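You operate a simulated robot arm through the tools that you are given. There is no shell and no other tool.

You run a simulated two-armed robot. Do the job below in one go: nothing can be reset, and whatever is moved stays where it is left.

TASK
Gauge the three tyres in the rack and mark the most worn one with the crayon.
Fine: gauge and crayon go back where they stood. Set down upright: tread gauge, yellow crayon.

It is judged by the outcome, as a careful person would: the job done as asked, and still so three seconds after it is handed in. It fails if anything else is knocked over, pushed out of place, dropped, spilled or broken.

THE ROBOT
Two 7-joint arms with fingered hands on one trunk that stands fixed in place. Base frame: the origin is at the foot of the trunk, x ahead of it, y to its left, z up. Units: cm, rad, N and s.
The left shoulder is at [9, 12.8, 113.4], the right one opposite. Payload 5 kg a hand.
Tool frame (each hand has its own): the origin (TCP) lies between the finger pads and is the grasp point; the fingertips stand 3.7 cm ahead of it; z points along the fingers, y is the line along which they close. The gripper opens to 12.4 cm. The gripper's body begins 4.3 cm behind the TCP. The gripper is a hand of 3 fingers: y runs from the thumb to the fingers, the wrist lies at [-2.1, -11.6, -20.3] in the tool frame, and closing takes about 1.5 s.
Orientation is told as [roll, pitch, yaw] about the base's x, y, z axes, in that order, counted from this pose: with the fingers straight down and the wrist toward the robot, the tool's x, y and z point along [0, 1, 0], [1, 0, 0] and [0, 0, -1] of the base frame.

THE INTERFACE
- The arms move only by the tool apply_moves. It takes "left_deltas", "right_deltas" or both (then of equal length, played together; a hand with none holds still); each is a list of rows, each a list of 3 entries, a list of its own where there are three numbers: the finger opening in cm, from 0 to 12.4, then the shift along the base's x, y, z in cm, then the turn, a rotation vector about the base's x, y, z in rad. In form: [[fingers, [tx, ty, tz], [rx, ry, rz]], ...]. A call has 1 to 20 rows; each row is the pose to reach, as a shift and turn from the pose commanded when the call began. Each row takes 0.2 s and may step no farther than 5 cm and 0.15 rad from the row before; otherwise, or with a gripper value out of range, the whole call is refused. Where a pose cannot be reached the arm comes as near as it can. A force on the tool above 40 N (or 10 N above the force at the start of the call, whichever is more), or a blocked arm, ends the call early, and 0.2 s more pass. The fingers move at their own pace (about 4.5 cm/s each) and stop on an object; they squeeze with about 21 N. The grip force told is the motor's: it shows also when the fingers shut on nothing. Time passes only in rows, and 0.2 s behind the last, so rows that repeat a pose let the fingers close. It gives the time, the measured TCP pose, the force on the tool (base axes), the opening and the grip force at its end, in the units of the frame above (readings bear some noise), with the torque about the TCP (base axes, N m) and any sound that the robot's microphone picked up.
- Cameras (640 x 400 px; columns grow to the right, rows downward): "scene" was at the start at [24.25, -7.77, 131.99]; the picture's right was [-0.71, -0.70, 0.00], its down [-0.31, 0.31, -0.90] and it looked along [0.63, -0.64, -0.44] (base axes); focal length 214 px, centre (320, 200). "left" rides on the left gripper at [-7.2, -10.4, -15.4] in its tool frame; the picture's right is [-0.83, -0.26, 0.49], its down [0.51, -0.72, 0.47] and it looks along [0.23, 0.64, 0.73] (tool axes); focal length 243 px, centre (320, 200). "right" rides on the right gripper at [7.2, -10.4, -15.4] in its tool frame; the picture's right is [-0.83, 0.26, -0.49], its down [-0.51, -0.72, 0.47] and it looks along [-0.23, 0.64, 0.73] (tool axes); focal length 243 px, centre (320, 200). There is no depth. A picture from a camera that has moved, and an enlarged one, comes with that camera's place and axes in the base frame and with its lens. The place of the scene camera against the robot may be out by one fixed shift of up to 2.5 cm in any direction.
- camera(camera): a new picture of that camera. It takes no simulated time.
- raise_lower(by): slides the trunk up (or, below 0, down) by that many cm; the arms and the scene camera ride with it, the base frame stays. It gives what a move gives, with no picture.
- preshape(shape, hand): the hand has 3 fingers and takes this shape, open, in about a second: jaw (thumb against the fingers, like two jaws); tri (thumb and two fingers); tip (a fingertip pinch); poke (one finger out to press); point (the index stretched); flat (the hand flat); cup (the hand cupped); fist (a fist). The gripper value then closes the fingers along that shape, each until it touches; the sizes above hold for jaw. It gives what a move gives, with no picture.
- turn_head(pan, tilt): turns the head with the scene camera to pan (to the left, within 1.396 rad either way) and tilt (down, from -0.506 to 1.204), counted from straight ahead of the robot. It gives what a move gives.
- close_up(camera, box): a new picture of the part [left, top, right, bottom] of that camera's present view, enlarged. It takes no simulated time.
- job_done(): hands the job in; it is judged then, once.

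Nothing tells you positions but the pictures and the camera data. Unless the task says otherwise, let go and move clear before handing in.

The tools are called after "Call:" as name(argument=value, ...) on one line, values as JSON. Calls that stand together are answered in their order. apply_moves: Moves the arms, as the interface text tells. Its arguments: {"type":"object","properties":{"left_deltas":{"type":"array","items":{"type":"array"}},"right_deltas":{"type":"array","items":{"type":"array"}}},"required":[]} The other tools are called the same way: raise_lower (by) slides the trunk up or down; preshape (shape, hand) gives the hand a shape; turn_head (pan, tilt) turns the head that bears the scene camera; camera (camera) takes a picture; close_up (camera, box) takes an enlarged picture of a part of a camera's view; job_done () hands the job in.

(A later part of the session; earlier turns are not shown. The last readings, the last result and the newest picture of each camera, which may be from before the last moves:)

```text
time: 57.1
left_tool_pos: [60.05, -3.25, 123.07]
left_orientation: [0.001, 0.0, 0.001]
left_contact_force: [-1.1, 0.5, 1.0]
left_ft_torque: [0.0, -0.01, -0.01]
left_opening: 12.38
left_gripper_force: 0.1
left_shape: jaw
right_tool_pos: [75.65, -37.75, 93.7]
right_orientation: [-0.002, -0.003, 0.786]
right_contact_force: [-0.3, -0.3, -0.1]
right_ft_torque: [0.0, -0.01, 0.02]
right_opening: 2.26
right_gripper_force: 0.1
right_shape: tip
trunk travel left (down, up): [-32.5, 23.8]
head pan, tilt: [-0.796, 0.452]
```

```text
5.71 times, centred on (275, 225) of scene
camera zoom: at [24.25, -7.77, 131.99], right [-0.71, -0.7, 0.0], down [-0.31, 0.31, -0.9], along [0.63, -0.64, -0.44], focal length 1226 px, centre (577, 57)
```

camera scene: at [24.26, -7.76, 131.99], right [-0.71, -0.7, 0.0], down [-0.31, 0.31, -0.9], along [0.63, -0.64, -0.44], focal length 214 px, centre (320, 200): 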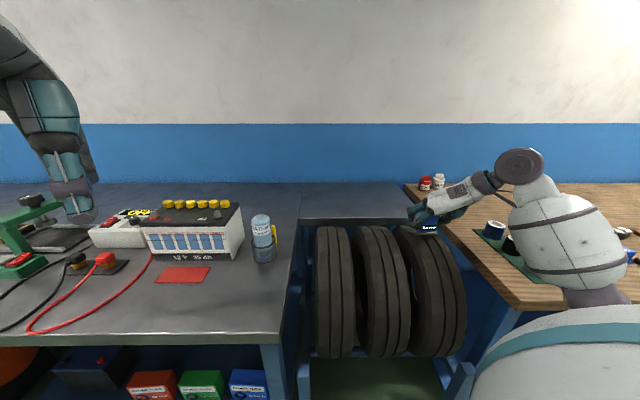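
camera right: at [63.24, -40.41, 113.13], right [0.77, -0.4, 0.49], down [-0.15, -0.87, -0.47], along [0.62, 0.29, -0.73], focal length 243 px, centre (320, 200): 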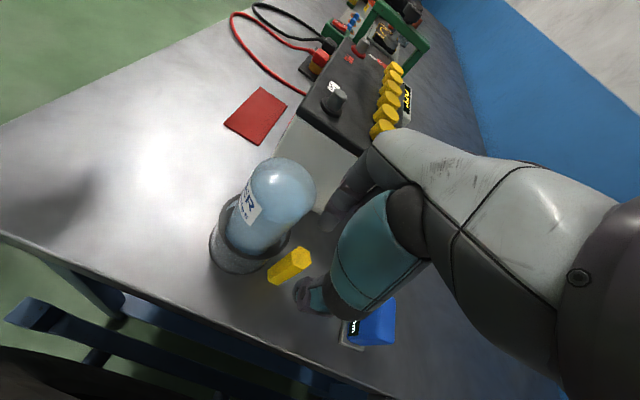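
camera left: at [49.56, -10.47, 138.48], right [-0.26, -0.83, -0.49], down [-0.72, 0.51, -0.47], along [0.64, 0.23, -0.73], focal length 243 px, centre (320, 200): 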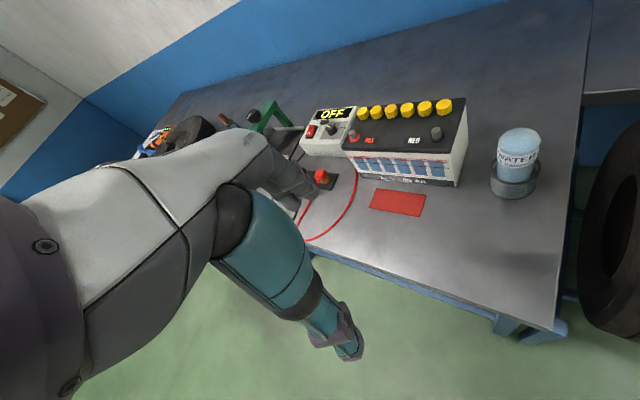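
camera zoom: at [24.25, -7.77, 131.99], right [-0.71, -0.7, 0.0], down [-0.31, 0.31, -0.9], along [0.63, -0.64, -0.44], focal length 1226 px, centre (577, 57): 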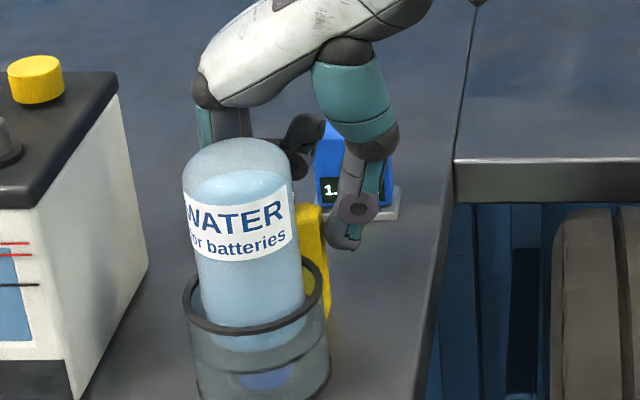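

Call:
apply_moves(right_deltas=[[2.0, [0, 0, 0], [0, 0, 0]], [1.9, [0, 0, 0], [0, 0, 0]], [1.8, [0, 0, 0], [0, 0, 0]], [1.6, [0, 0, 0], [0, 0, 0]], [1.6, [0, 0, 0], [0, 0, 0]]])

Call:
close_up(camera="right", box=[230, 150, 400, 330])

Call:
close_up(camera="scene", box=[240, 190, 310, 260])

```text
time: 58.3
left_tool_pos: [60.03, -3.31, 122.98]
left_orientation: [0.001, 0.0, 0.0]
left_contact_force: [0.6, 0.9, -0.2]
left_ft_torque: [-0.01, -0.02, 0.02]
left_opening: 12.38
left_gripper_force: 0.1
left_shape: jaw
right_tool_pos: [75.57, -37.77, 93.74]
right_orientation: [0.0, -0.002, 0.788]
right_contact_force: [-0.1, -0.1, -0.2]
right_ft_torque: [-0.03, 0.0, 0.01]
right_opening: 1.81
right_gripper_force: 20.6
right_shape: tip
trunk travel left (down, up): [-32.5, 23.8]
head pan, tilt: [-0.796, 0.452]
```

```text
2.22 times, centred on (315, 240) of right
camera zoom: at [63.07, -40.1, 109.09], right [0.77, -0.4, 0.49], down [-0.15, -0.87, -0.47], along [0.62, 0.29, -0.73], focal length 539 px, centre (331, 111)
```

zoom: 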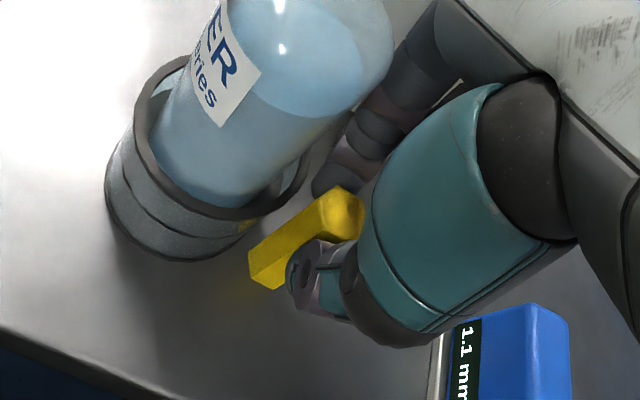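

```text
5.71 times, centred on (275, 225) of scene
camera zoom: at [24.25, -7.77, 131.99], right [-0.71, -0.7, 0.0], down [-0.31, 0.31, -0.9], along [0.63, -0.64, -0.44], focal length 1226 px, centre (577, 57)
```

zoom: 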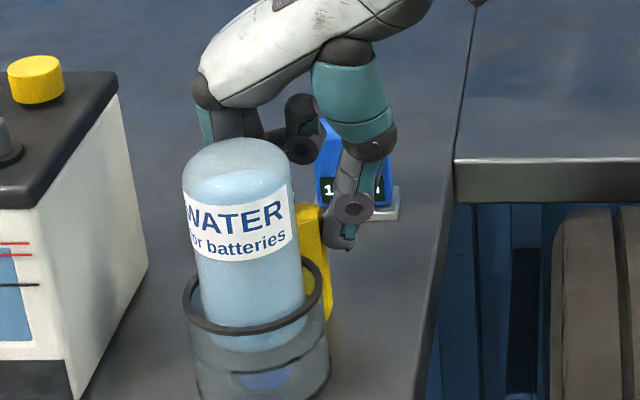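

The crayon is pinched at about 21 N without having moved. I'll lift it straight up and check.

Call:
apply_moves(right_deltas=[[1.4, [0, 0, 0], [0, 0, 0]], [1.4, [0, 0, 0.5], [0, 0, 0]], [1.4, [0, 0, 1.2], [0, 0, 0]], [1.4, [0, 0, 2.5], [0, 0, 0]], [1.4, [0, 0, 2.5], [0, 0, 0]]])

Call:
close_up(camera="right", box=[230, 150, 400, 330])

Call:
close_up(camera="scene", box=[240, 190, 310, 260])

```text
time: 59.5
left_tool_pos: [60.1, -3.36, 123.09]
left_orientation: [0.001, 0.001, 0.001]
left_contact_force: [-0.4, 0.8, -0.6]
left_ft_torque: [-0.01, 0.01, -0.01]
left_opening: 12.35
left_gripper_force: 0.1
left_shape: jaw
right_tool_pos: [75.59, -37.89, 96.1]
right_orientation: [-0.001, -0.002, 0.784]
right_contact_force: [-0.2, -0.3, 0.0]
right_ft_torque: [-0.02, 0.0, -0.01]
right_opening: 1.77
right_gripper_force: 21.1
right_shape: tip
trunk travel left (down, up): [-32.5, 23.8]
head pan, tilt: [-0.796, 0.452]
```

```text
2.22 times, centred on (315, 240) of right
camera zoom: at [63.12, -40.11, 111.49], right [0.77, -0.4, 0.49], down [-0.15, -0.87, -0.47], along [0.62, 0.29, -0.73], focal length 539 px, centre (331, 111)
```

zoom: 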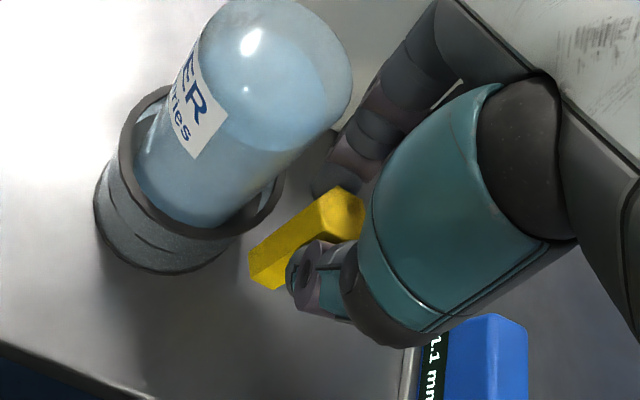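

```text
5.71 times, centred on (275, 225) of scene
camera zoom: at [24.27, -7.78, 131.98], right [-0.71, -0.7, 0.0], down [-0.31, 0.31, -0.9], along [0.63, -0.64, -0.44], focal length 1226 px, centre (577, 57)
```

zoom: 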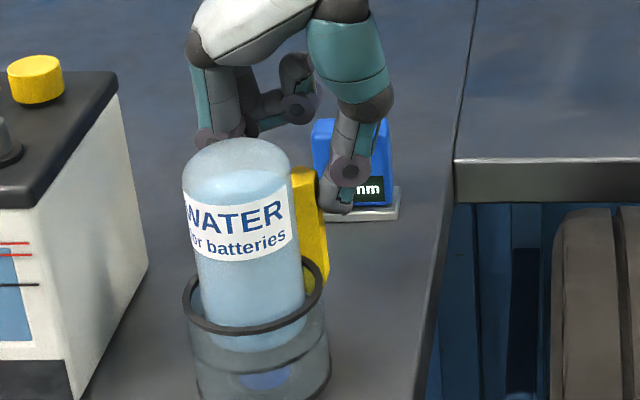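

The crayon is held firmly in the same pose. I'll lift it over the bottle's height and carry it above tyre 1's middle rib.

Call:
apply_moves(right_deltas=[[1.4, [0, 0, 4], [0, 0, 0]], [1.4, [0, 0, 8], [0, 0, 0]], [1.4, [0, 0, 12], [0, 0, 0]], [1.4, [0, 0, 16], [0, 0, 0]], [1.4, [-3.4, -2.2, 16], [0, 0, 0]], [1.4, [-6.8, -4.5, 16], [0, 0, 0]], [1.4, [-10.1, -6.7, 16], [0, 0, 0]], [1.4, [-13.4, -9, 16], [0, 0, 0]], [1.4, [-16.76, -11.24, 16], [0, 0, 0]], [1.4, [-16.76, -11.24, 12], [0, 0, 0]], [1.4, [-16.76, -11.24, 8], [0, 0, 0]], [1.4, [-16.76, -11.24, 5], [0, 0, 0]], [1.4, [-16.76, -11.24, 5], [0, 0, 0]]])

Call:
close_up(camera="scene", box=[280, 170, 380, 270])

Call:
camera(camera="right")

Call:
close_up(camera="scene", box=[230, 195, 310, 275])

```text
time: 62.3
left_tool_pos: [60.01, -3.28, 123.16]
left_orientation: [0.0, 0.0, 0.0]
left_contact_force: [-0.1, 0.7, 0.1]
left_ft_torque: [0.0, -0.01, 0.04]
left_opening: 12.37
left_gripper_force: 0.0
left_shape: jaw
right_tool_pos: [58.85, -49.05, 101.37]
right_orientation: [0.0, -0.002, 0.785]
right_contact_force: [-0.1, 0.3, 0.2]
right_ft_torque: [-0.03, 0.01, -0.04]
right_opening: 1.8
right_gripper_force: 21.1
right_shape: tip
trunk travel left (down, up): [-32.5, 23.8]
head pan, tilt: [-0.796, 0.452]
```

```text
4.00 times, centred on (330, 220) of scene
camera zoom: at [24.24, -7.73, 132.0], right [-0.71, -0.7, 0.0], down [-0.31, 0.31, -0.9], along [0.63, -0.64, -0.44], focal length 858 px, centre (280, 120)
```

zoom: 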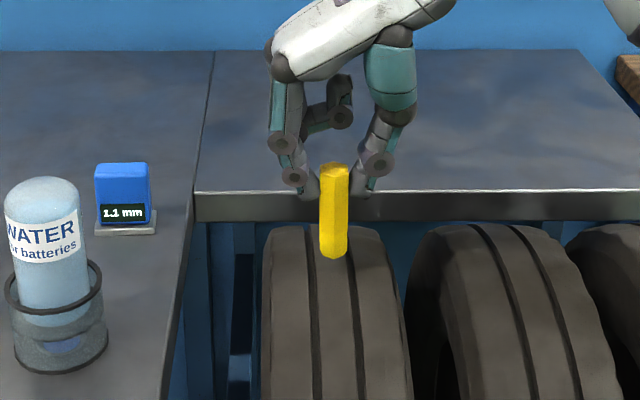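

```text
taken
camera right: at [46.38, -51.28, 116.72], right [0.77, -0.4, 0.49], down [-0.15, -0.87, -0.47], along [0.62, 0.29, -0.73], focal length 243 px, centre (320, 200)
```

right: 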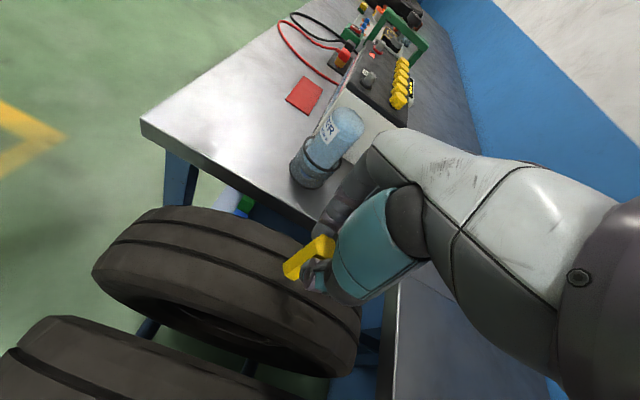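

```text
5.00 times, centred on (270, 235) of scene
camera zoom: at [24.24, -7.73, 132.0], right [-0.71, -0.7, 0.0], down [-0.31, 0.31, -0.9], along [0.63, -0.64, -0.44], focal length 1072 px, centre (570, 25)
```

zoom: 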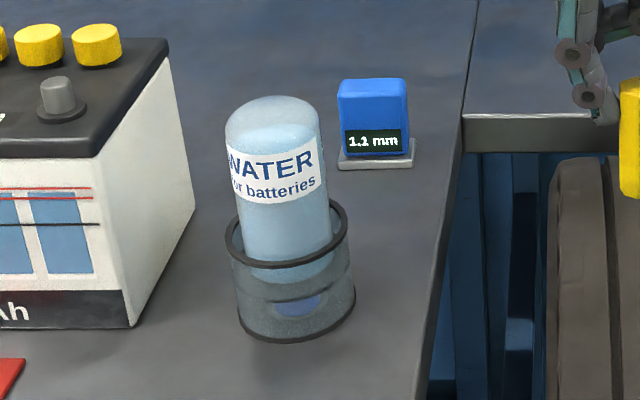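

Call:
apply_moves(right_deltas=[[1.4, [0, 0, -0.8], [0, 0, 0]], [1.4, [0, 0, -1.3], [0, 0, 0]], [1.4, [0, 0, -1.5], [0, 0, 0]], [1.4, [0, 0, -1.6], [0, 0, 0]], [1.4, [0, 0, -1.6], [0, 0, 0]]])

Call:
close_up(camera="scene", box=[300, 190, 360, 250])

Call:
close_up(camera="right", box=[240, 210, 360, 330])

```text
time: 63.5
left_tool_pos: [59.99, -3.28, 122.99]
left_orientation: [0.001, 0.0, 0.0]
left_contact_force: [0.3, -0.1, 0.5]
left_ft_torque: [0.01, -0.01, 0.01]
left_opening: 12.34
left_gripper_force: 0.1
left_shape: jaw
right_tool_pos: [58.83, -49.1, 99.69]
right_orientation: [0.0, -0.002, 0.785]
right_contact_force: [0.9, 0.2, -0.2]
right_ft_torque: [0.04, 0.0, 0.01]
right_opening: 1.78
right_gripper_force: 20.9
right_shape: tip
trunk travel left (down, up): [-32.5, 23.8]
head pan, tilt: [-0.796, 0.452]
```

```text
6.67 times, centred on (330, 220) of scene
camera zoom: at [24.24, -7.77, 131.99], right [-0.71, -0.7, 0.0], down [-0.31, 0.31, -0.9], along [0.63, -0.64, -0.44], focal length 1430 px, centre (253, 67)
```

zoom: 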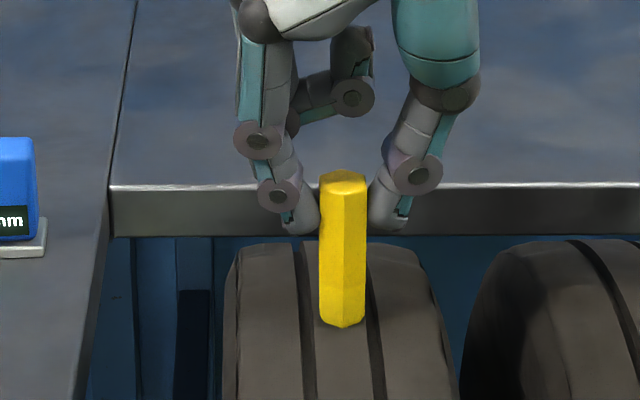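

```text
3.33 times, centred on (300, 270) of right
camera zoom: at [46.32, -51.27, 115.02], right [0.77, -0.4, 0.49], down [-0.15, -0.87, -0.47], along [0.62, 0.29, -0.73], focal length 809 px, centre (387, -33)
```

zoom: 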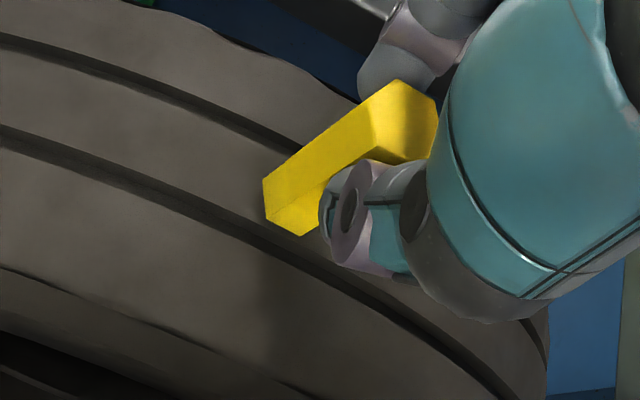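

Call:
apply_moves(right_deltas=[[1.4, [0, 0, -0.06], [0, 0, 0]], [1.4, [0, 0, -0.12], [0, 0, 0]], [1.4, [0, 0, -0.18], [0, 0, 0]], [1.4, [0, 0, -0.18], [0, 0, 0]]])

Call:
close_up(camera="scene", box=[300, 190, 360, 250])

```text
time: 64.5
left_tool_pos: [59.96, -3.26, 123.0]
left_orientation: [0.0, 0.0, -0.001]
left_contact_force: [0.6, -1.5, 0.3]
left_ft_torque: [-0.02, 0.02, 0.0]
left_opening: 12.37
left_gripper_force: 0.1
left_shape: jaw
right_tool_pos: [58.81, -49.11, 99.43]
right_orientation: [0.0, -0.002, 0.785]
right_contact_force: [0.2, 0.7, 7.2]
right_ft_torque: [-0.01, -0.01, -0.03]
right_opening: 1.82
right_gripper_force: 20.7
right_shape: tip
trunk travel left (down, up): [-32.5, 23.8]
head pan, tilt: [-0.796, 0.452]
```

```text
6.67 times, centred on (330, 220) of scene
camera zoom: at [24.18, -7.72, 132.01], right [-0.71, -0.7, 0.0], down [-0.31, 0.31, -0.9], along [0.63, -0.64, -0.44], focal length 1430 px, centre (253, 67)
```

zoom: 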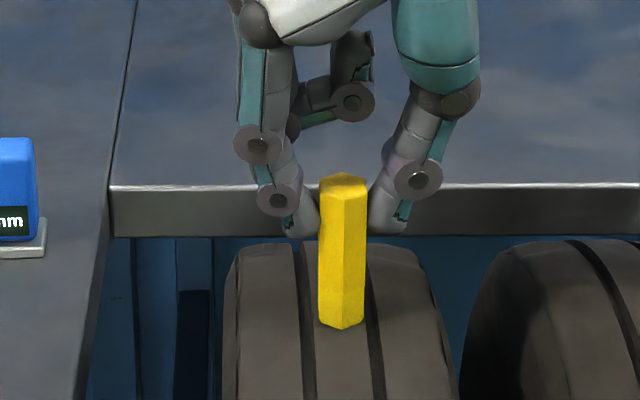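

The crayon tip is touching the tyre at about 7 N. I'll make a short stroke across the rib along the stiff direction of the grip, then lift and look for the mark.

Call:
apply_moves(right_deltas=[[1.4, [0.14, 0.14, 0], [0, 0, 0]], [1.4, [0.28, 0.28, 0], [0, 0, 0]], [1.4, [0.42, 0.42, 0], [0, 0, 0]], [1.4, [0.28, 0.28, 0], [0, 0, 0]], [1.4, [0, 0, 0], [0, 0, 0]], [1.4, [-0.21, -0.21, 0], [0, 0, 0]], [1.4, [-0.42, -0.42, 0], [0, 0, 0]], [1.4, [-0.21, -0.21, 0], [0, 0, 0]], [1.4, [0, 0, 0], [0, 0, 0]]])

Call:
close_up(camera="scene", box=[300, 190, 360, 250])

Call:
close_up(camera="right", box=[240, 210, 360, 330])

```text
time: 66.5
left_tool_pos: [59.92, -3.31, 123.1]
left_orientation: [0.0, 0.0, -0.001]
left_contact_force: [0.4, 0.5, 0.0]
left_ft_torque: [-0.03, -0.03, 0.04]
left_opening: 12.38
left_gripper_force: 0.0
left_shape: jaw
right_tool_pos: [58.79, -49.04, 99.33]
right_orientation: [-0.001, -0.002, 0.784]
right_contact_force: [-0.6, -1.2, 7.4]
right_ft_torque: [-0.09, -0.02, 0.02]
right_opening: 1.82
right_gripper_force: 21.0
right_shape: tip
trunk travel left (down, up): [-32.5, 23.8]
head pan, tilt: [-0.796, 0.452]
```

```text
6.67 times, centred on (330, 220) of scene
camera zoom: at [24.16, -7.75, 132.0], right [-0.71, -0.7, 0.0], down [-0.31, 0.31, -0.9], along [0.63, -0.64, -0.44], focal length 1430 px, centre (253, 67)
```

zoom: 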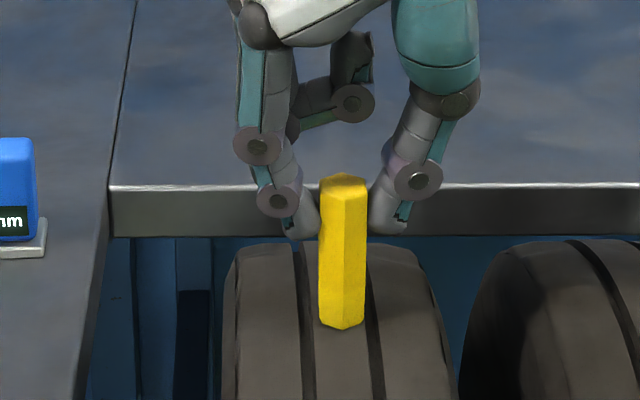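

```text
3.33 times, centred on (300, 270) of right
camera zoom: at [46.21, -51.22, 114.8], right [0.77, -0.4, 0.49], down [-0.15, -0.87, -0.47], along [0.62, 0.29, -0.73], focal length 809 px, centre (387, -33)
```

zoom: 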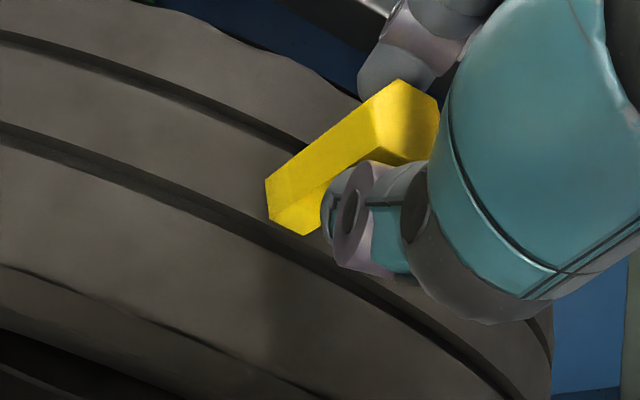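

Now I'll lift the crayon off and look at the tread for the mark.

Call:
apply_moves(right_deltas=[[1.4, [0, 0, 1], [0, 0, 0]], [1.4, [0, 0, 4], [0, 0, 0]], [1.4, [0, 0, 8], [0, 0, 0]], [1.4, [0, 0, 8], [0, 0, 0]]])

Call:
close_up(camera="scene", box=[290, 190, 370, 260])

Call:
close_up(camera="right", box=[200, 190, 380, 350])

```text
time: 67.5
left_tool_pos: [60.15, -3.35, 122.91]
left_orientation: [0.0, 0.0, -0.001]
left_contact_force: [0.9, -0.4, 0.2]
left_ft_torque: [-0.02, -0.02, 0.01]
left_opening: 12.38
left_gripper_force: 0.0
left_shape: jaw
right_tool_pos: [58.76, -49.07, 107.21]
right_orientation: [0.002, -0.002, 0.785]
right_contact_force: [-0.5, -0.3, -0.5]
right_ft_torque: [-0.01, 0.0, 0.0]
right_opening: 1.84
right_gripper_force: 20.8
right_shape: tip
trunk travel left (down, up): [-32.5, 23.8]
head pan, tilt: [-0.796, 0.452]
```

```text
5.71 times, centred on (330, 225) of scene
camera zoom: at [24.29, -7.84, 131.97], right [-0.71, -0.7, 0.0], down [-0.31, 0.31, -0.9], along [0.63, -0.64, -0.44], focal length 1226 px, centre (263, 57)
```

zoom: 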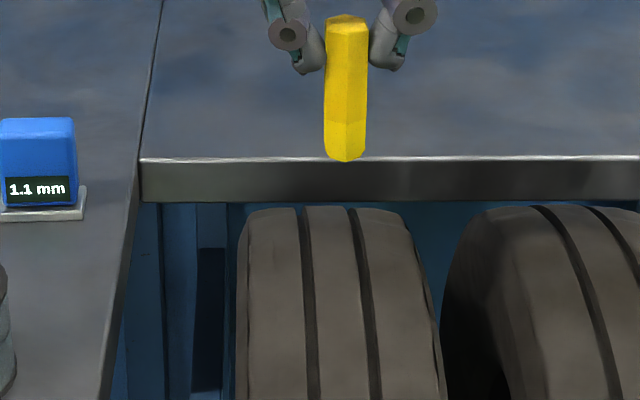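

```text
2.50 times, centred on (290, 270) of right
camera zoom: at [46.19, -51.34, 122.58], right [0.77, -0.4, 0.49], down [-0.15, -0.87, -0.47], along [0.62, 0.29, -0.73], focal length 606 px, centre (395, 25)
```

zoom: 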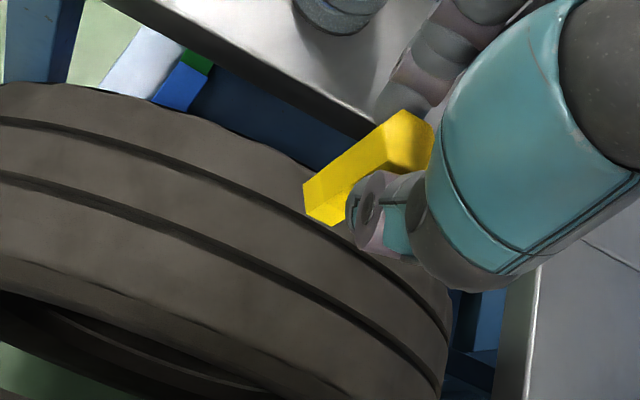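

Call:
close_up(camera="scene", box=[318, 212, 358, 240])

Call:
close_up(camera="right", box=[260, 240, 360, 340])

Call:
close_up(camera="scene", box=[320, 190, 345, 220])

```text
14.29 times, centred on (338, 226) of scene
camera zoom: at [24.29, -7.84, 131.97], right [-0.71, -0.7, 0.0], down [-0.31, 0.31, -0.9], along [0.63, -0.64, -0.44], focal length 3064 px, centre (63, -171)
```

zoom: 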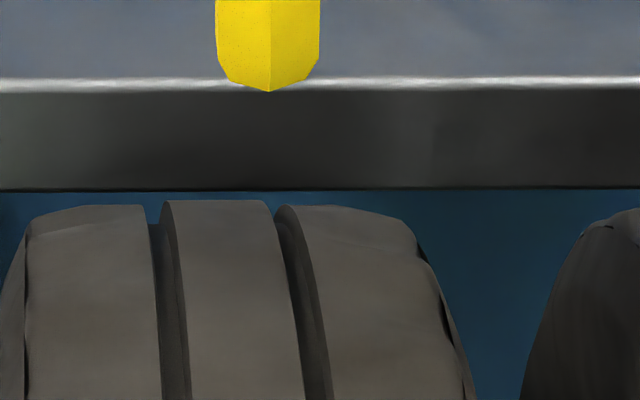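

```text
4.00 times, centred on (310, 290) of right
camera zoom: at [46.19, -51.34, 122.58], right [0.77, -0.4, 0.49], down [-0.15, -0.87, -0.47], along [0.62, 0.29, -0.73], focal length 970 px, centre (360, -160)
```

zoom: 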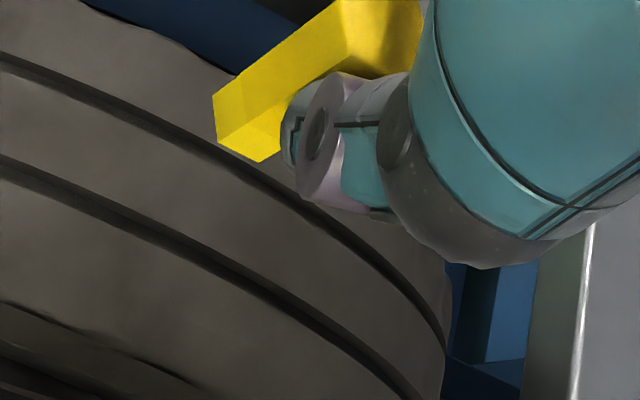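

```text
13.33 times, centred on (332, 205) of scene
camera zoom: at [24.29, -7.84, 131.97], right [-0.71, -0.7, 0.0], down [-0.31, 0.31, -0.9], along [0.63, -0.64, -0.44], focal length 2860 px, centre (153, 133)
```

zoom: 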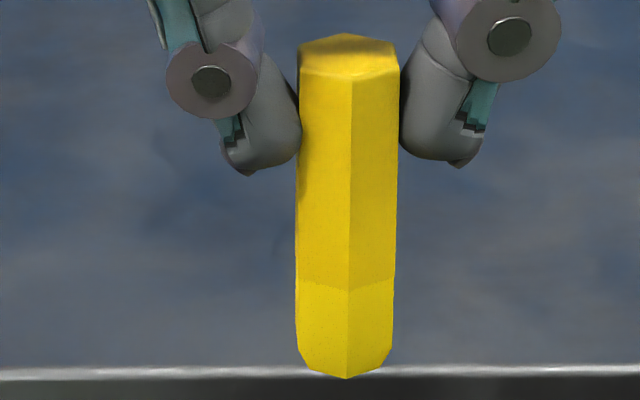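

No mark is visible yet; the short stroke may only have flexed the grip without sliding. I'll make a longer stroke across the tread.

Call:
apply_moves(right_deltas=[[1.4, [1.3, 1.3, -3], [0, 0, 0]], [1.4, [1.3, 1.3, -6], [0, 0, 0]], [1.4, [1.3, 1.3, -7.4], [0, 0, 0]], [1.4, [1.3, 1.3, -7.8], [0, 0, 0]], [1.4, [1.3, 1.3, -8.0], [0, 0, 0]], [1.4, [1.3, 1.3, -8.0], [0, 0, 0]]])

Call:
close_up(camera="scene", box=[300, 190, 360, 250])

```text
time: 68.9
left_tool_pos: [59.99, -3.31, 123.1]
left_orientation: [0.001, 0.0, 0.001]
left_contact_force: [-0.5, -0.3, 0.2]
left_ft_torque: [0.0, -0.01, -0.01]
left_opening: 12.35
left_gripper_force: 0.0
left_shape: jaw
right_tool_pos: [60.13, -47.76, 99.43]
right_orientation: [-0.001, -0.001, 0.784]
right_contact_force: [-0.2, 0.1, 6.9]
right_ft_torque: [0.0, 0.03, -0.02]
right_opening: 1.83
right_gripper_force: 21.1
right_shape: tip
trunk travel left (down, up): [-32.5, 23.8]
head pan, tilt: [-0.796, 0.452]
```

```text
6.67 times, centred on (330, 220) of scene
camera zoom: at [24.21, -7.72, 132.0], right [-0.71, -0.7, 0.0], down [-0.31, 0.31, -0.9], along [0.63, -0.64, -0.44], focal length 1430 px, centre (253, 67)
```

zoom: 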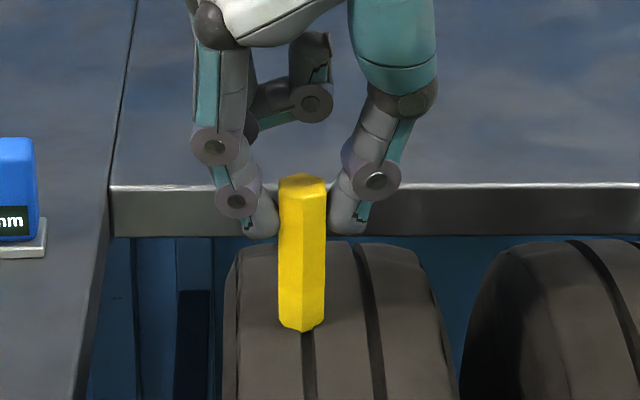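

Call:
apply_moves(right_deltas=[[1.4, [-0.28, -0.28, -0.03], [0, 0, 0]], [1.4, [-0.56, -0.56, -0.03], [0, 0, 0]], [1.4, [-0.84, -0.84, -0.03], [0, 0, 0]], [1.4, [-1.12, -1.12, -0.03], [0, 0, 0]], [1.4, [-1.4, -1.4, -0.03], [0, 0, 0]], [1.4, [-1.68, -1.68, -0.03], [0, 0, 0]], [1.4, [-1.96, -1.96, -0.03], [0, 0, 0]], [1.4, [-2.24, -2.24, -0.03], [0, 0, 0]], [1.4, [-2.52, -2.52, -0.03], [0, 0, 0]], [1.4, [-2.8, -2.8, -0.03], [0, 0, 0]]])

Call:
close_up(camera="scene", box=[300, 190, 360, 250])

Call:
close_up(camera="right", box=[240, 210, 360, 330])

```text
time: 71.1
left_tool_pos: [60.02, -3.15, 123.08]
left_orientation: [-0.001, -0.002, 0.0]
left_contact_force: [-1.1, -0.1, -0.5]
left_ft_torque: [0.01, 0.01, -0.01]
left_opening: 12.38
left_gripper_force: 0.1
left_shape: jaw
right_tool_pos: [57.35, -50.39, 99.49]
right_orientation: [-0.002, -0.001, 0.785]
right_contact_force: [7.2, 5.2, 11.5]
right_ft_torque: [0.6, -0.51, 0.07]
right_opening: 1.87
right_gripper_force: 20.9
right_shape: tip
trunk travel left (down, up): [-32.5, 23.8]
head pan, tilt: [-0.796, 0.452]
```

```text
6.67 times, centred on (330, 220) of scene
camera zoom: at [24.24, -7.62, 132.0], right [-0.71, -0.7, 0.0], down [-0.31, 0.31, -0.9], along [0.63, -0.64, -0.44], focal length 1430 px, centre (253, 67)
```

zoom: 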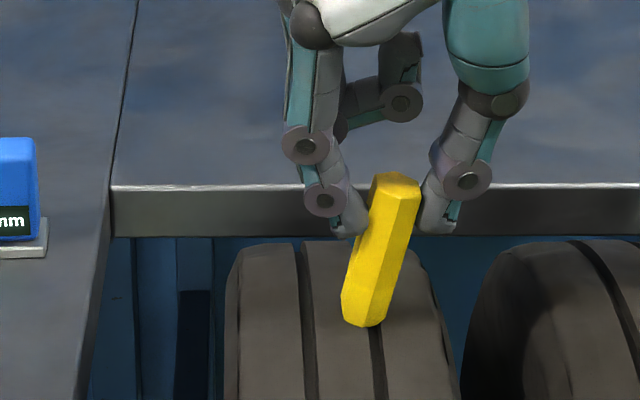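

```text
3.33 times, centred on (300, 270) of right
camera zoom: at [44.81, -52.66, 114.78], right [0.77, -0.4, 0.49], down [-0.15, -0.87, -0.47], along [0.62, 0.29, -0.73], focal length 809 px, centre (387, -33)
```

zoom: 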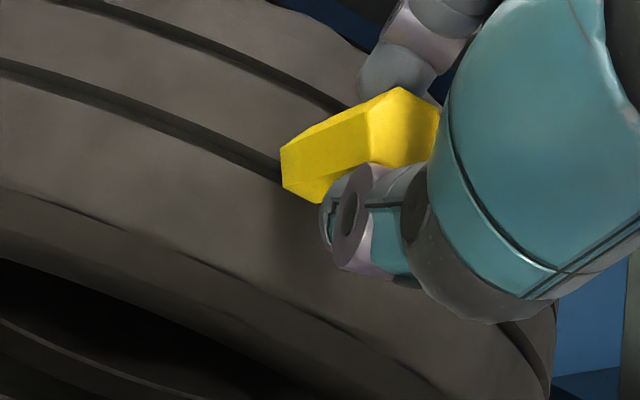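

Call:
apply_moves(right_deltas=[[1.4, [0.28, 0.28, 0], [0, 0, 0]], [1.4, [0.56, 0.56, 0], [0, 0, 0]], [1.4, [0.7, 0.7, 0], [0, 0, 0]], [1.4, [0.7, 0.7, 0], [0, 0, 0]]])

Call:
close_up(camera="scene", box=[300, 190, 360, 250])

Call:
close_up(camera="right", box=[240, 210, 360, 330])

```text
time: 72.1
left_tool_pos: [60.04, -3.24, 123.05]
left_orientation: [0.0, 0.0, -0.001]
left_contact_force: [-0.4, 0.7, 0.2]
left_ft_torque: [-0.04, 0.02, 0.03]
left_opening: 12.36
left_gripper_force: 0.0
left_shape: jaw
right_tool_pos: [58.01, -49.87, 99.44]
right_orientation: [-0.001, -0.001, 0.785]
right_contact_force: [0.2, -0.4, 9.1]
right_ft_torque: [0.05, 0.01, -0.02]
right_opening: 1.88
right_gripper_force: 21.0
right_shape: tip
trunk travel left (down, up): [-32.5, 23.8]
head pan, tilt: [-0.796, 0.452]
```

```text
6.67 times, centred on (330, 220) of scene
camera zoom: at [24.19, -7.71, 132.0], right [-0.71, -0.7, 0.0], down [-0.31, 0.31, -0.9], along [0.63, -0.64, -0.44], focal length 1430 px, centre (253, 67)
```

zoom: 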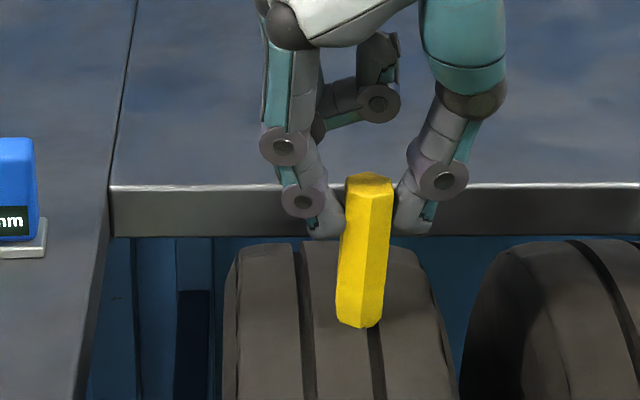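

```text
3.33 times, centred on (300, 270) of right
camera zoom: at [45.47, -52.02, 114.77], right [0.77, -0.4, 0.49], down [-0.15, -0.87, -0.47], along [0.62, 0.29, -0.73], focal length 809 px, centre (387, -33)
```

zoom: 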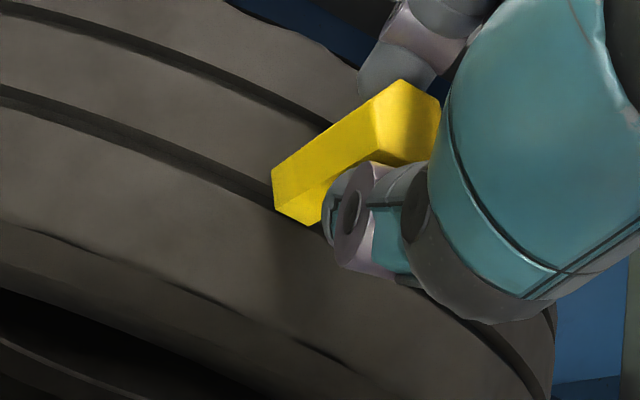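

Call:
apply_moves(right_deltas=[[1.4, [0.2, 0.2, 0], [0, 0, 0]], [1.4, [0.2, 0.2, 1], [0, 0, 0]], [1.4, [0.2, 0.2, 4], [0, 0, 0]], [1.4, [0.2, 0.2, 8], [0, 0, 0]], [1.4, [0.2, 0.2, 8], [0, 0, 0]]])

Call:
close_up(camera="scene", box=[310, 190, 360, 240])

Call:
close_up(camera="right", box=[240, 210, 360, 330])

Call:
camera(camera="scene")

```text
time: 73.3
left_tool_pos: [60.05, -3.39, 123.06]
left_orientation: [0.0, 0.001, 0.0]
left_contact_force: [0.5, 0.2, 0.8]
left_ft_torque: [0.04, 0.01, 0.01]
left_opening: 12.36
left_gripper_force: 0.1
left_shape: jaw
right_tool_pos: [58.31, -49.69, 107.41]
right_orientation: [0.003, -0.001, 0.785]
right_contact_force: [0.8, -0.1, -0.8]
right_ft_torque: [0.0, 0.0, 0.0]
right_opening: 1.86
right_gripper_force: 20.9
right_shape: tip
trunk travel left (down, up): [-32.5, 23.8]
head pan, tilt: [-0.796, 0.452]
```

```text
8.00 times, centred on (335, 215) of scene
camera zoom: at [24.29, -7.84, 131.97], right [-0.71, -0.7, 0.0], down [-0.31, 0.31, -0.9], along [0.63, -0.64, -0.44], focal length 1716 px, centre (200, 80)
```

zoom: 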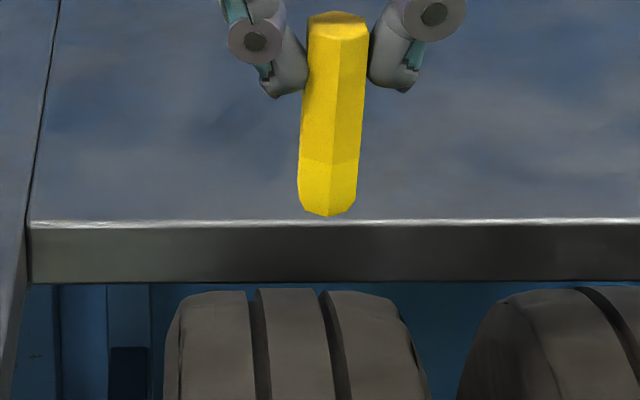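

```text
3.33 times, centred on (300, 270) of right
camera zoom: at [45.72, -51.89, 122.83], right [0.77, -0.4, 0.49], down [-0.15, -0.87, -0.47], along [0.62, 0.29, -0.73], focal length 809 px, centre (387, -33)
```

zoom: 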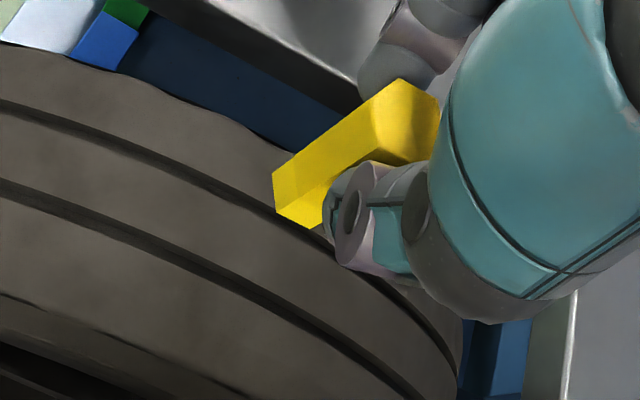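

```text
taken
camera scene: at [24.29, -7.84, 131.97], right [-0.71, -0.7, 0.0], down [-0.31, 0.31, -0.9], along [0.63, -0.64, -0.44], focal length 214 px, centre (320, 200)
```

scene: 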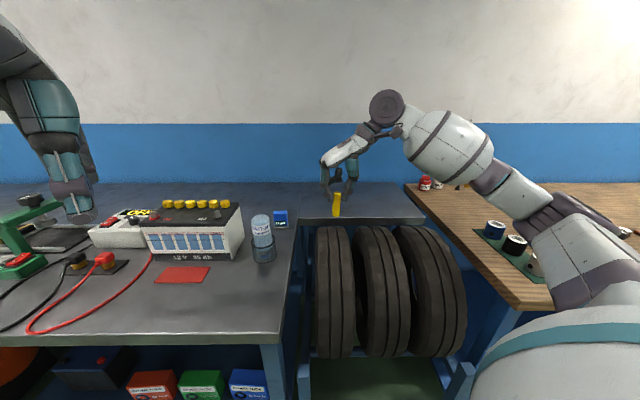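

Call:
close_up(camera="scene", box=[300, 215, 370, 290])

Call:
camera(camera="right")

Call:
close_up(camera="right", box=[270, 220, 340, 290])

```text
5.33 times, centred on (335, 252) of scene
camera zoom: at [24.29, -7.84, 131.97], right [-0.71, -0.7, 0.0], down [-0.31, 0.31, -0.9], along [0.63, -0.64, -0.44], focal length 1144 px, centre (240, -80)
```

zoom: 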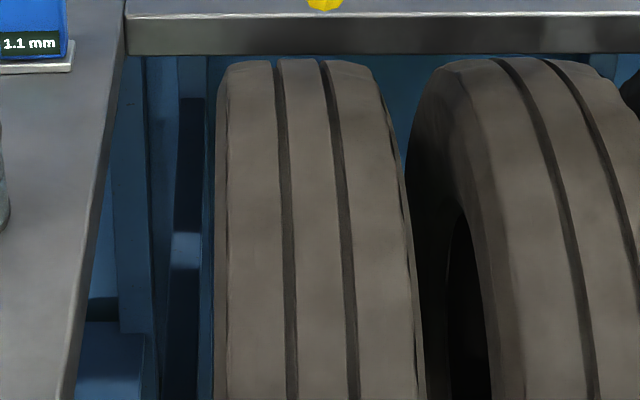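

```text
taken
camera right: at [45.72, -51.89, 122.83], right [0.77, -0.4, 0.49], down [-0.15, -0.87, -0.47], along [0.62, 0.29, -0.73], focal length 243 px, centre (320, 200)
```

right: 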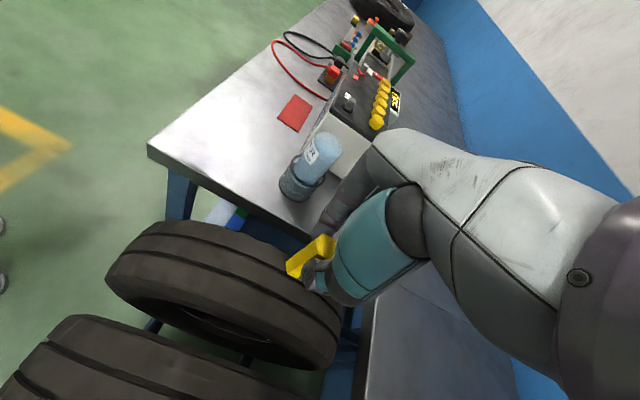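

```text
5.71 times, centred on (305, 255) of right
camera zoom: at [45.72, -51.89, 122.83], right [0.77, -0.4, 0.49], down [-0.15, -0.87, -0.47], along [0.62, 0.29, -0.73], focal length 1386 px, centre (406, -114)
```

zoom: 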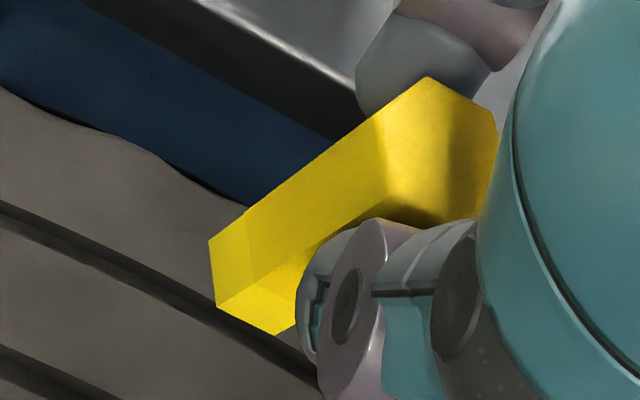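

No mark shows yet. Under 7 N the crayon tilted in the grip while dragging, so its end face wasn't flat. I'll try a lighter stroke with the crayon nearly upright.

Call:
apply_moves(right_deltas=[[1.4, [1.66, 1.66, -3], [0, 0, 0]], [1.4, [1.66, 1.66, -6], [0, 0, 0]], [1.4, [1.66, 1.66, -7.5], [0, 0, 0]], [1.4, [1.66, 1.66, -7.8], [0, 0, 0]], [1.4, [1.66, 1.66, -7.9], [0, 0, 0]], [1.4, [1.66, 1.66, -7.9], [0, 0, 0]]])

```text
time: 74.7
left_tool_pos: [60.09, -3.34, 123.08]
left_orientation: [-0.001, -0.001, 0.0]
left_contact_force: [0.0, -0.2, 0.4]
left_ft_torque: [-0.01, -0.03, -0.01]
left_opening: 12.36
left_gripper_force: 0.1
left_shape: jaw
right_tool_pos: [60.0, -47.91, 99.47]
right_orientation: [-0.001, -0.001, 0.785]
right_contact_force: [0.7, 0.9, -0.6]
right_ft_torque: [0.0, -0.02, -0.01]
right_opening: 1.86
right_gripper_force: 21.0
right_shape: tip
trunk travel left (down, up): [-32.5, 23.8]
head pan, tilt: [-0.796, 0.452]
```

Call:
apply_moves(right_deltas=[[1.4, [0, 0, -0.04], [0, 0, 0]], [1.4, [0, 0, -0.07], [0, 0, 0]], [1.4, [0, 0, -0.07], [0, 0, 0]]])

```text
time: 75.5
left_tool_pos: [60.03, -3.25, 123.06]
left_orientation: [-0.001, -0.001, 0.001]
left_contact_force: [1.1, -0.2, -0.4]
left_ft_torque: [0.0, 0.01, 0.01]
left_opening: 12.36
left_gripper_force: 0.0
left_shape: jaw
right_tool_pos: [59.84, -47.85, 99.52]
right_orientation: [0.001, -0.002, 0.785]
right_contact_force: [-0.3, 0.2, 1.4]
right_ft_torque: [0.01, -0.02, 0.0]
right_opening: 1.86
right_gripper_force: 20.9
right_shape: tip
trunk travel left (down, up): [-32.5, 23.8]
head pan, tilt: [-0.796, 0.452]
```

Call:
apply_moves(right_deltas=[[1.4, [0, 0, -0.03], [0, 0, 0]], [1.4, [-0.2, -0.2, -0.03], [0, 0, 0]], [1.4, [-0.4, -0.4, -0.03], [0, 0, 0]], [1.4, [-0.6, -0.6, -0.03], [0, 0, 0]], [1.4, [-0.8, -0.8, -0.03], [0, 0, 0]], [1.4, [-1.0, -1.0, -0.03], [0, 0, 0]], [1.4, [-1.2, -1.2, -0.03], [0, 0, 0]], [1.4, [-1.4, -1.4, -0.03], [0, 0, 0]], [1.4, [-1.6, -1.6, -0.03], [0, 0, 0]], [1.4, [-1.8, -1.8, -0.03], [0, 0, 0]], [1.4, [-2.0, -2.0, -0.03], [0, 0, 0]], [1.4, [-2.2, -2.2, -0.03], [0, 0, 0]], [1.4, [-2.4, -2.4, -0.03], [0, 0, 0]]])

Call:
close_up(camera="scene", box=[300, 190, 360, 250])

Call:
close_up(camera="right", box=[240, 210, 360, 330])

```text
time: 78.3
left_tool_pos: [60.06, -3.3, 123.12]
left_orientation: [-0.001, -0.002, 0.0]
left_contact_force: [-0.7, 0.0, -0.4]
left_ft_torque: [0.01, 0.03, -0.03]
left_opening: 12.38
left_gripper_force: 0.0
left_shape: jaw
right_tool_pos: [57.51, -50.3, 99.43]
right_orientation: [0.0, 0.0, 0.785]
right_contact_force: [0.4, 1.6, 7.5]
right_ft_torque: [0.1, -0.04, 0.02]
right_opening: 1.85
right_gripper_force: 21.5
right_shape: tip
trunk travel left (down, up): [-32.5, 23.8]
head pan, tilt: [-0.796, 0.452]
```

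```text
6.67 times, centred on (330, 220) of scene
camera zoom: at [24.22, -7.69, 132.0], right [-0.71, -0.7, 0.0], down [-0.31, 0.31, -0.9], along [0.63, -0.64, -0.44], focal length 1430 px, centre (253, 67)
```

zoom: 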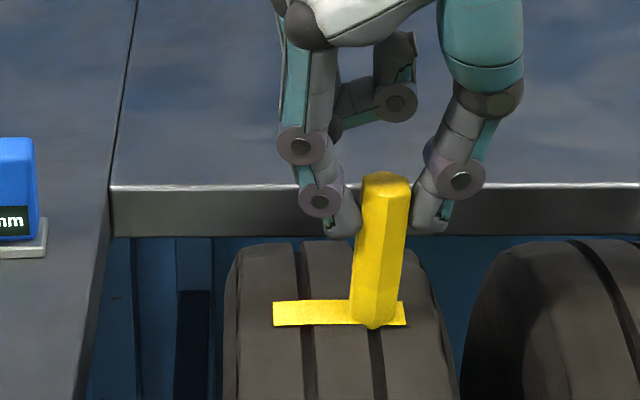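

```text
3.33 times, centred on (300, 270) of right
camera zoom: at [44.99, -52.59, 114.76], right [0.77, -0.4, 0.49], down [-0.15, -0.87, -0.47], along [0.62, 0.29, -0.73], focal length 809 px, centre (387, -33)
```

zoom: 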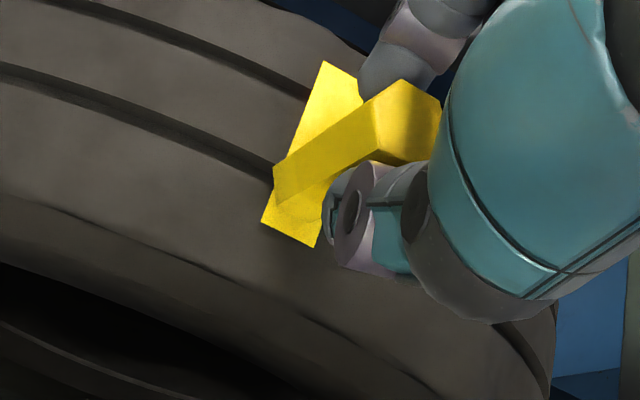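

A clear yellow stroke now shows across tyre 1's tread. I'll nudge back slightly to straighten the crayon, lift off, and check its pose in the grip against the reference.

Call:
apply_moves(right_deltas=[[1.4, [0.15, 0.15, 0], [0, 0, 0]], [1.4, [0.3, 0.3, 0], [0, 0, 0]], [1.4, [0.3, 0.3, 0.5], [0, 0, 0]], [1.4, [0.3, 0.3, 3], [0, 0, 0]], [1.4, [0.3, 0.3, 7], [0, 0, 0]], [1.4, [0.3, 0.3, 7], [0, 0, 0]]])

Call:
close_up(camera="scene", box=[310, 180, 370, 250])

Call:
close_up(camera="right", box=[230, 150, 400, 330])

```text
time: 79.7
left_tool_pos: [60.05, -3.3, 123.02]
left_orientation: [0.0, 0.001, -0.001]
left_contact_force: [1.0, -0.4, -0.8]
left_ft_torque: [0.02, 0.02, -0.02]
left_opening: 12.37
left_gripper_force: 0.1
left_shape: jaw
right_tool_pos: [57.85, -50.08, 106.26]
right_orientation: [0.001, -0.003, 0.786]
right_contact_force: [1.0, 0.9, -0.3]
right_ft_torque: [0.01, 0.02, -0.02]
right_opening: 1.89
right_gripper_force: 21.6
right_shape: tip
trunk travel left (down, up): [-32.5, 23.8]
head pan, tilt: [-0.796, 0.452]
```

```text
5.71 times, centred on (340, 215) of scene
camera zoom: at [24.29, -7.84, 131.97], right [-0.71, -0.7, 0.0], down [-0.31, 0.31, -0.9], along [0.63, -0.64, -0.44], focal length 1226 px, centre (206, 114)
```

zoom: 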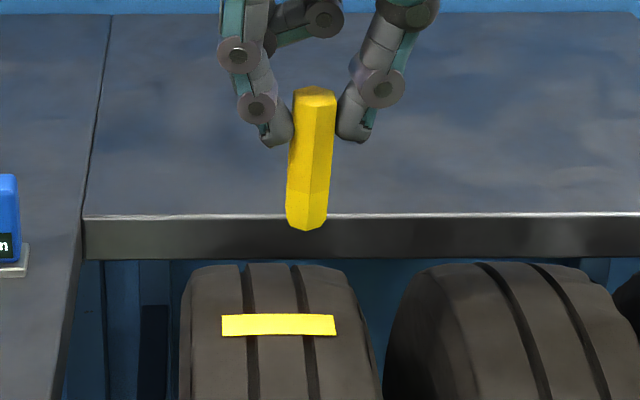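

```text
2.22 times, centred on (315, 240) of right
camera zoom: at [45.37, -52.36, 121.61], right [0.77, -0.4, 0.49], down [-0.15, -0.87, -0.47], along [0.62, 0.29, -0.73], focal length 539 px, centre (331, 111)
```

zoom: 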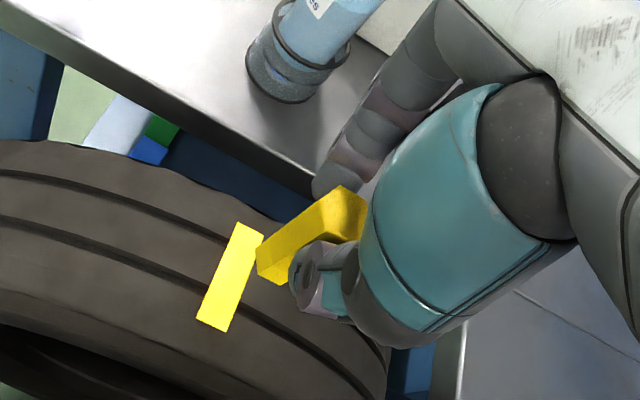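

The mark on tyre 1 is unmistakable. The crayon has tipped about 3° in the grip, so I'll compensate with a small hand rotation and carry it back above its spot beside the bottle.

Call:
apply_moves(right_deltas=[[1.4, [0, 0, 3], [0, 0.025, 0]], [1.4, [0, 0, 6.5], [0, 0.05, 0]], [1.4, [3.6, 2.5, 6.5], [0, 0.05, 0]], [1.4, [7.2, 4.9, 6.5], [0, 0.05, 0]], [1.4, [10.8, 7.4, 6.5], [0, 0.05, 0]], [1.4, [14.4, 9.9, 6.5], [0, 0.05, 0]], [1.4, [17.9, 12.28, 6.5], [0, 0.05, 0]], [1.4, [17.9, 12.28, 6.5], [0, 0.05, 0]]])

Call:
close_up(camera="right", box=[230, 150, 400, 330])

Call:
close_up(camera="scene", box=[240, 150, 320, 260])

Call:
camera(camera="right")

```text
time: 81.5
left_tool_pos: [59.89, -3.35, 123.11]
left_orientation: [-0.001, -0.002, 0.001]
left_contact_force: [-1.1, 0.3, 0.0]
left_ft_torque: [0.06, 0.02, -0.02]
left_opening: 12.37
left_gripper_force: 0.2
left_shape: jaw
right_tool_pos: [75.59, -37.66, 112.9]
right_orientation: [0.036, 0.031, 0.786]
right_contact_force: [-0.3, -0.2, -0.1]
right_ft_torque: [0.02, -0.05, 0.01]
right_opening: 1.87
right_gripper_force: 21.4
right_shape: tip
trunk travel left (down, up): [-32.5, 23.8]
head pan, tilt: [-0.796, 0.452]
```

```text
2.22 times, centred on (315, 240) of right
camera zoom: at [63.9, -40.05, 128.91], right [0.79, -0.4, 0.45], down [-0.17, -0.87, -0.47], along [0.58, 0.29, -0.76], focal length 539 px, centre (331, 111)
```

zoom: 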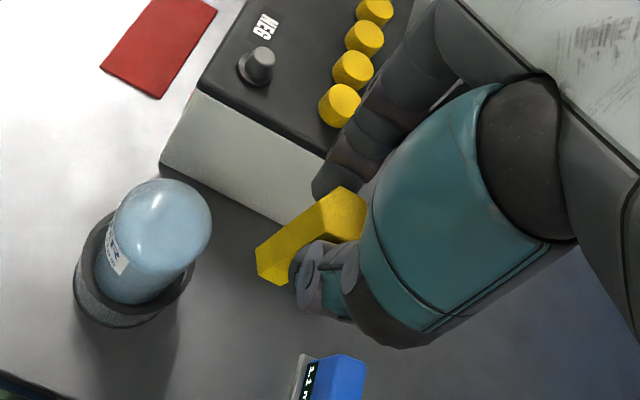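

```text
3.64 times, centred on (280, 205) of scene
camera zoom: at [24.12, -7.82, 132.01], right [-0.71, -0.7, 0.0], down [-0.31, 0.31, -0.9], along [0.63, -0.64, -0.44], focal length 780 px, centre (466, 182)
```

zoom: 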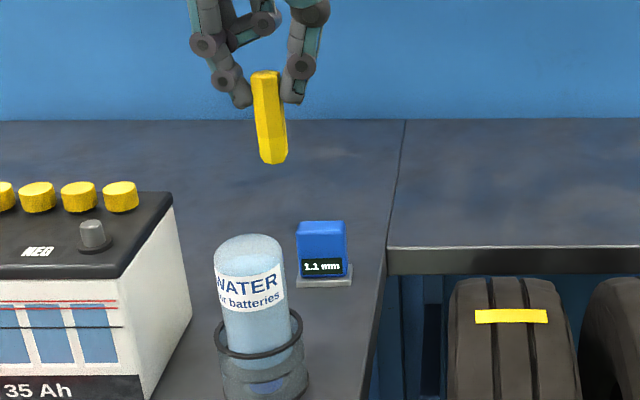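

```text
taken
camera right: at [63.9, -40.05, 128.91], right [0.79, -0.4, 0.45], down [-0.17, -0.87, -0.47], along [0.58, 0.29, -0.76], focal length 243 px, centre (320, 200)
```

right: 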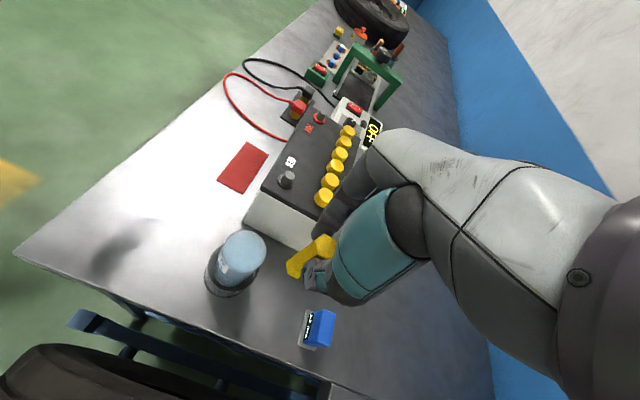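

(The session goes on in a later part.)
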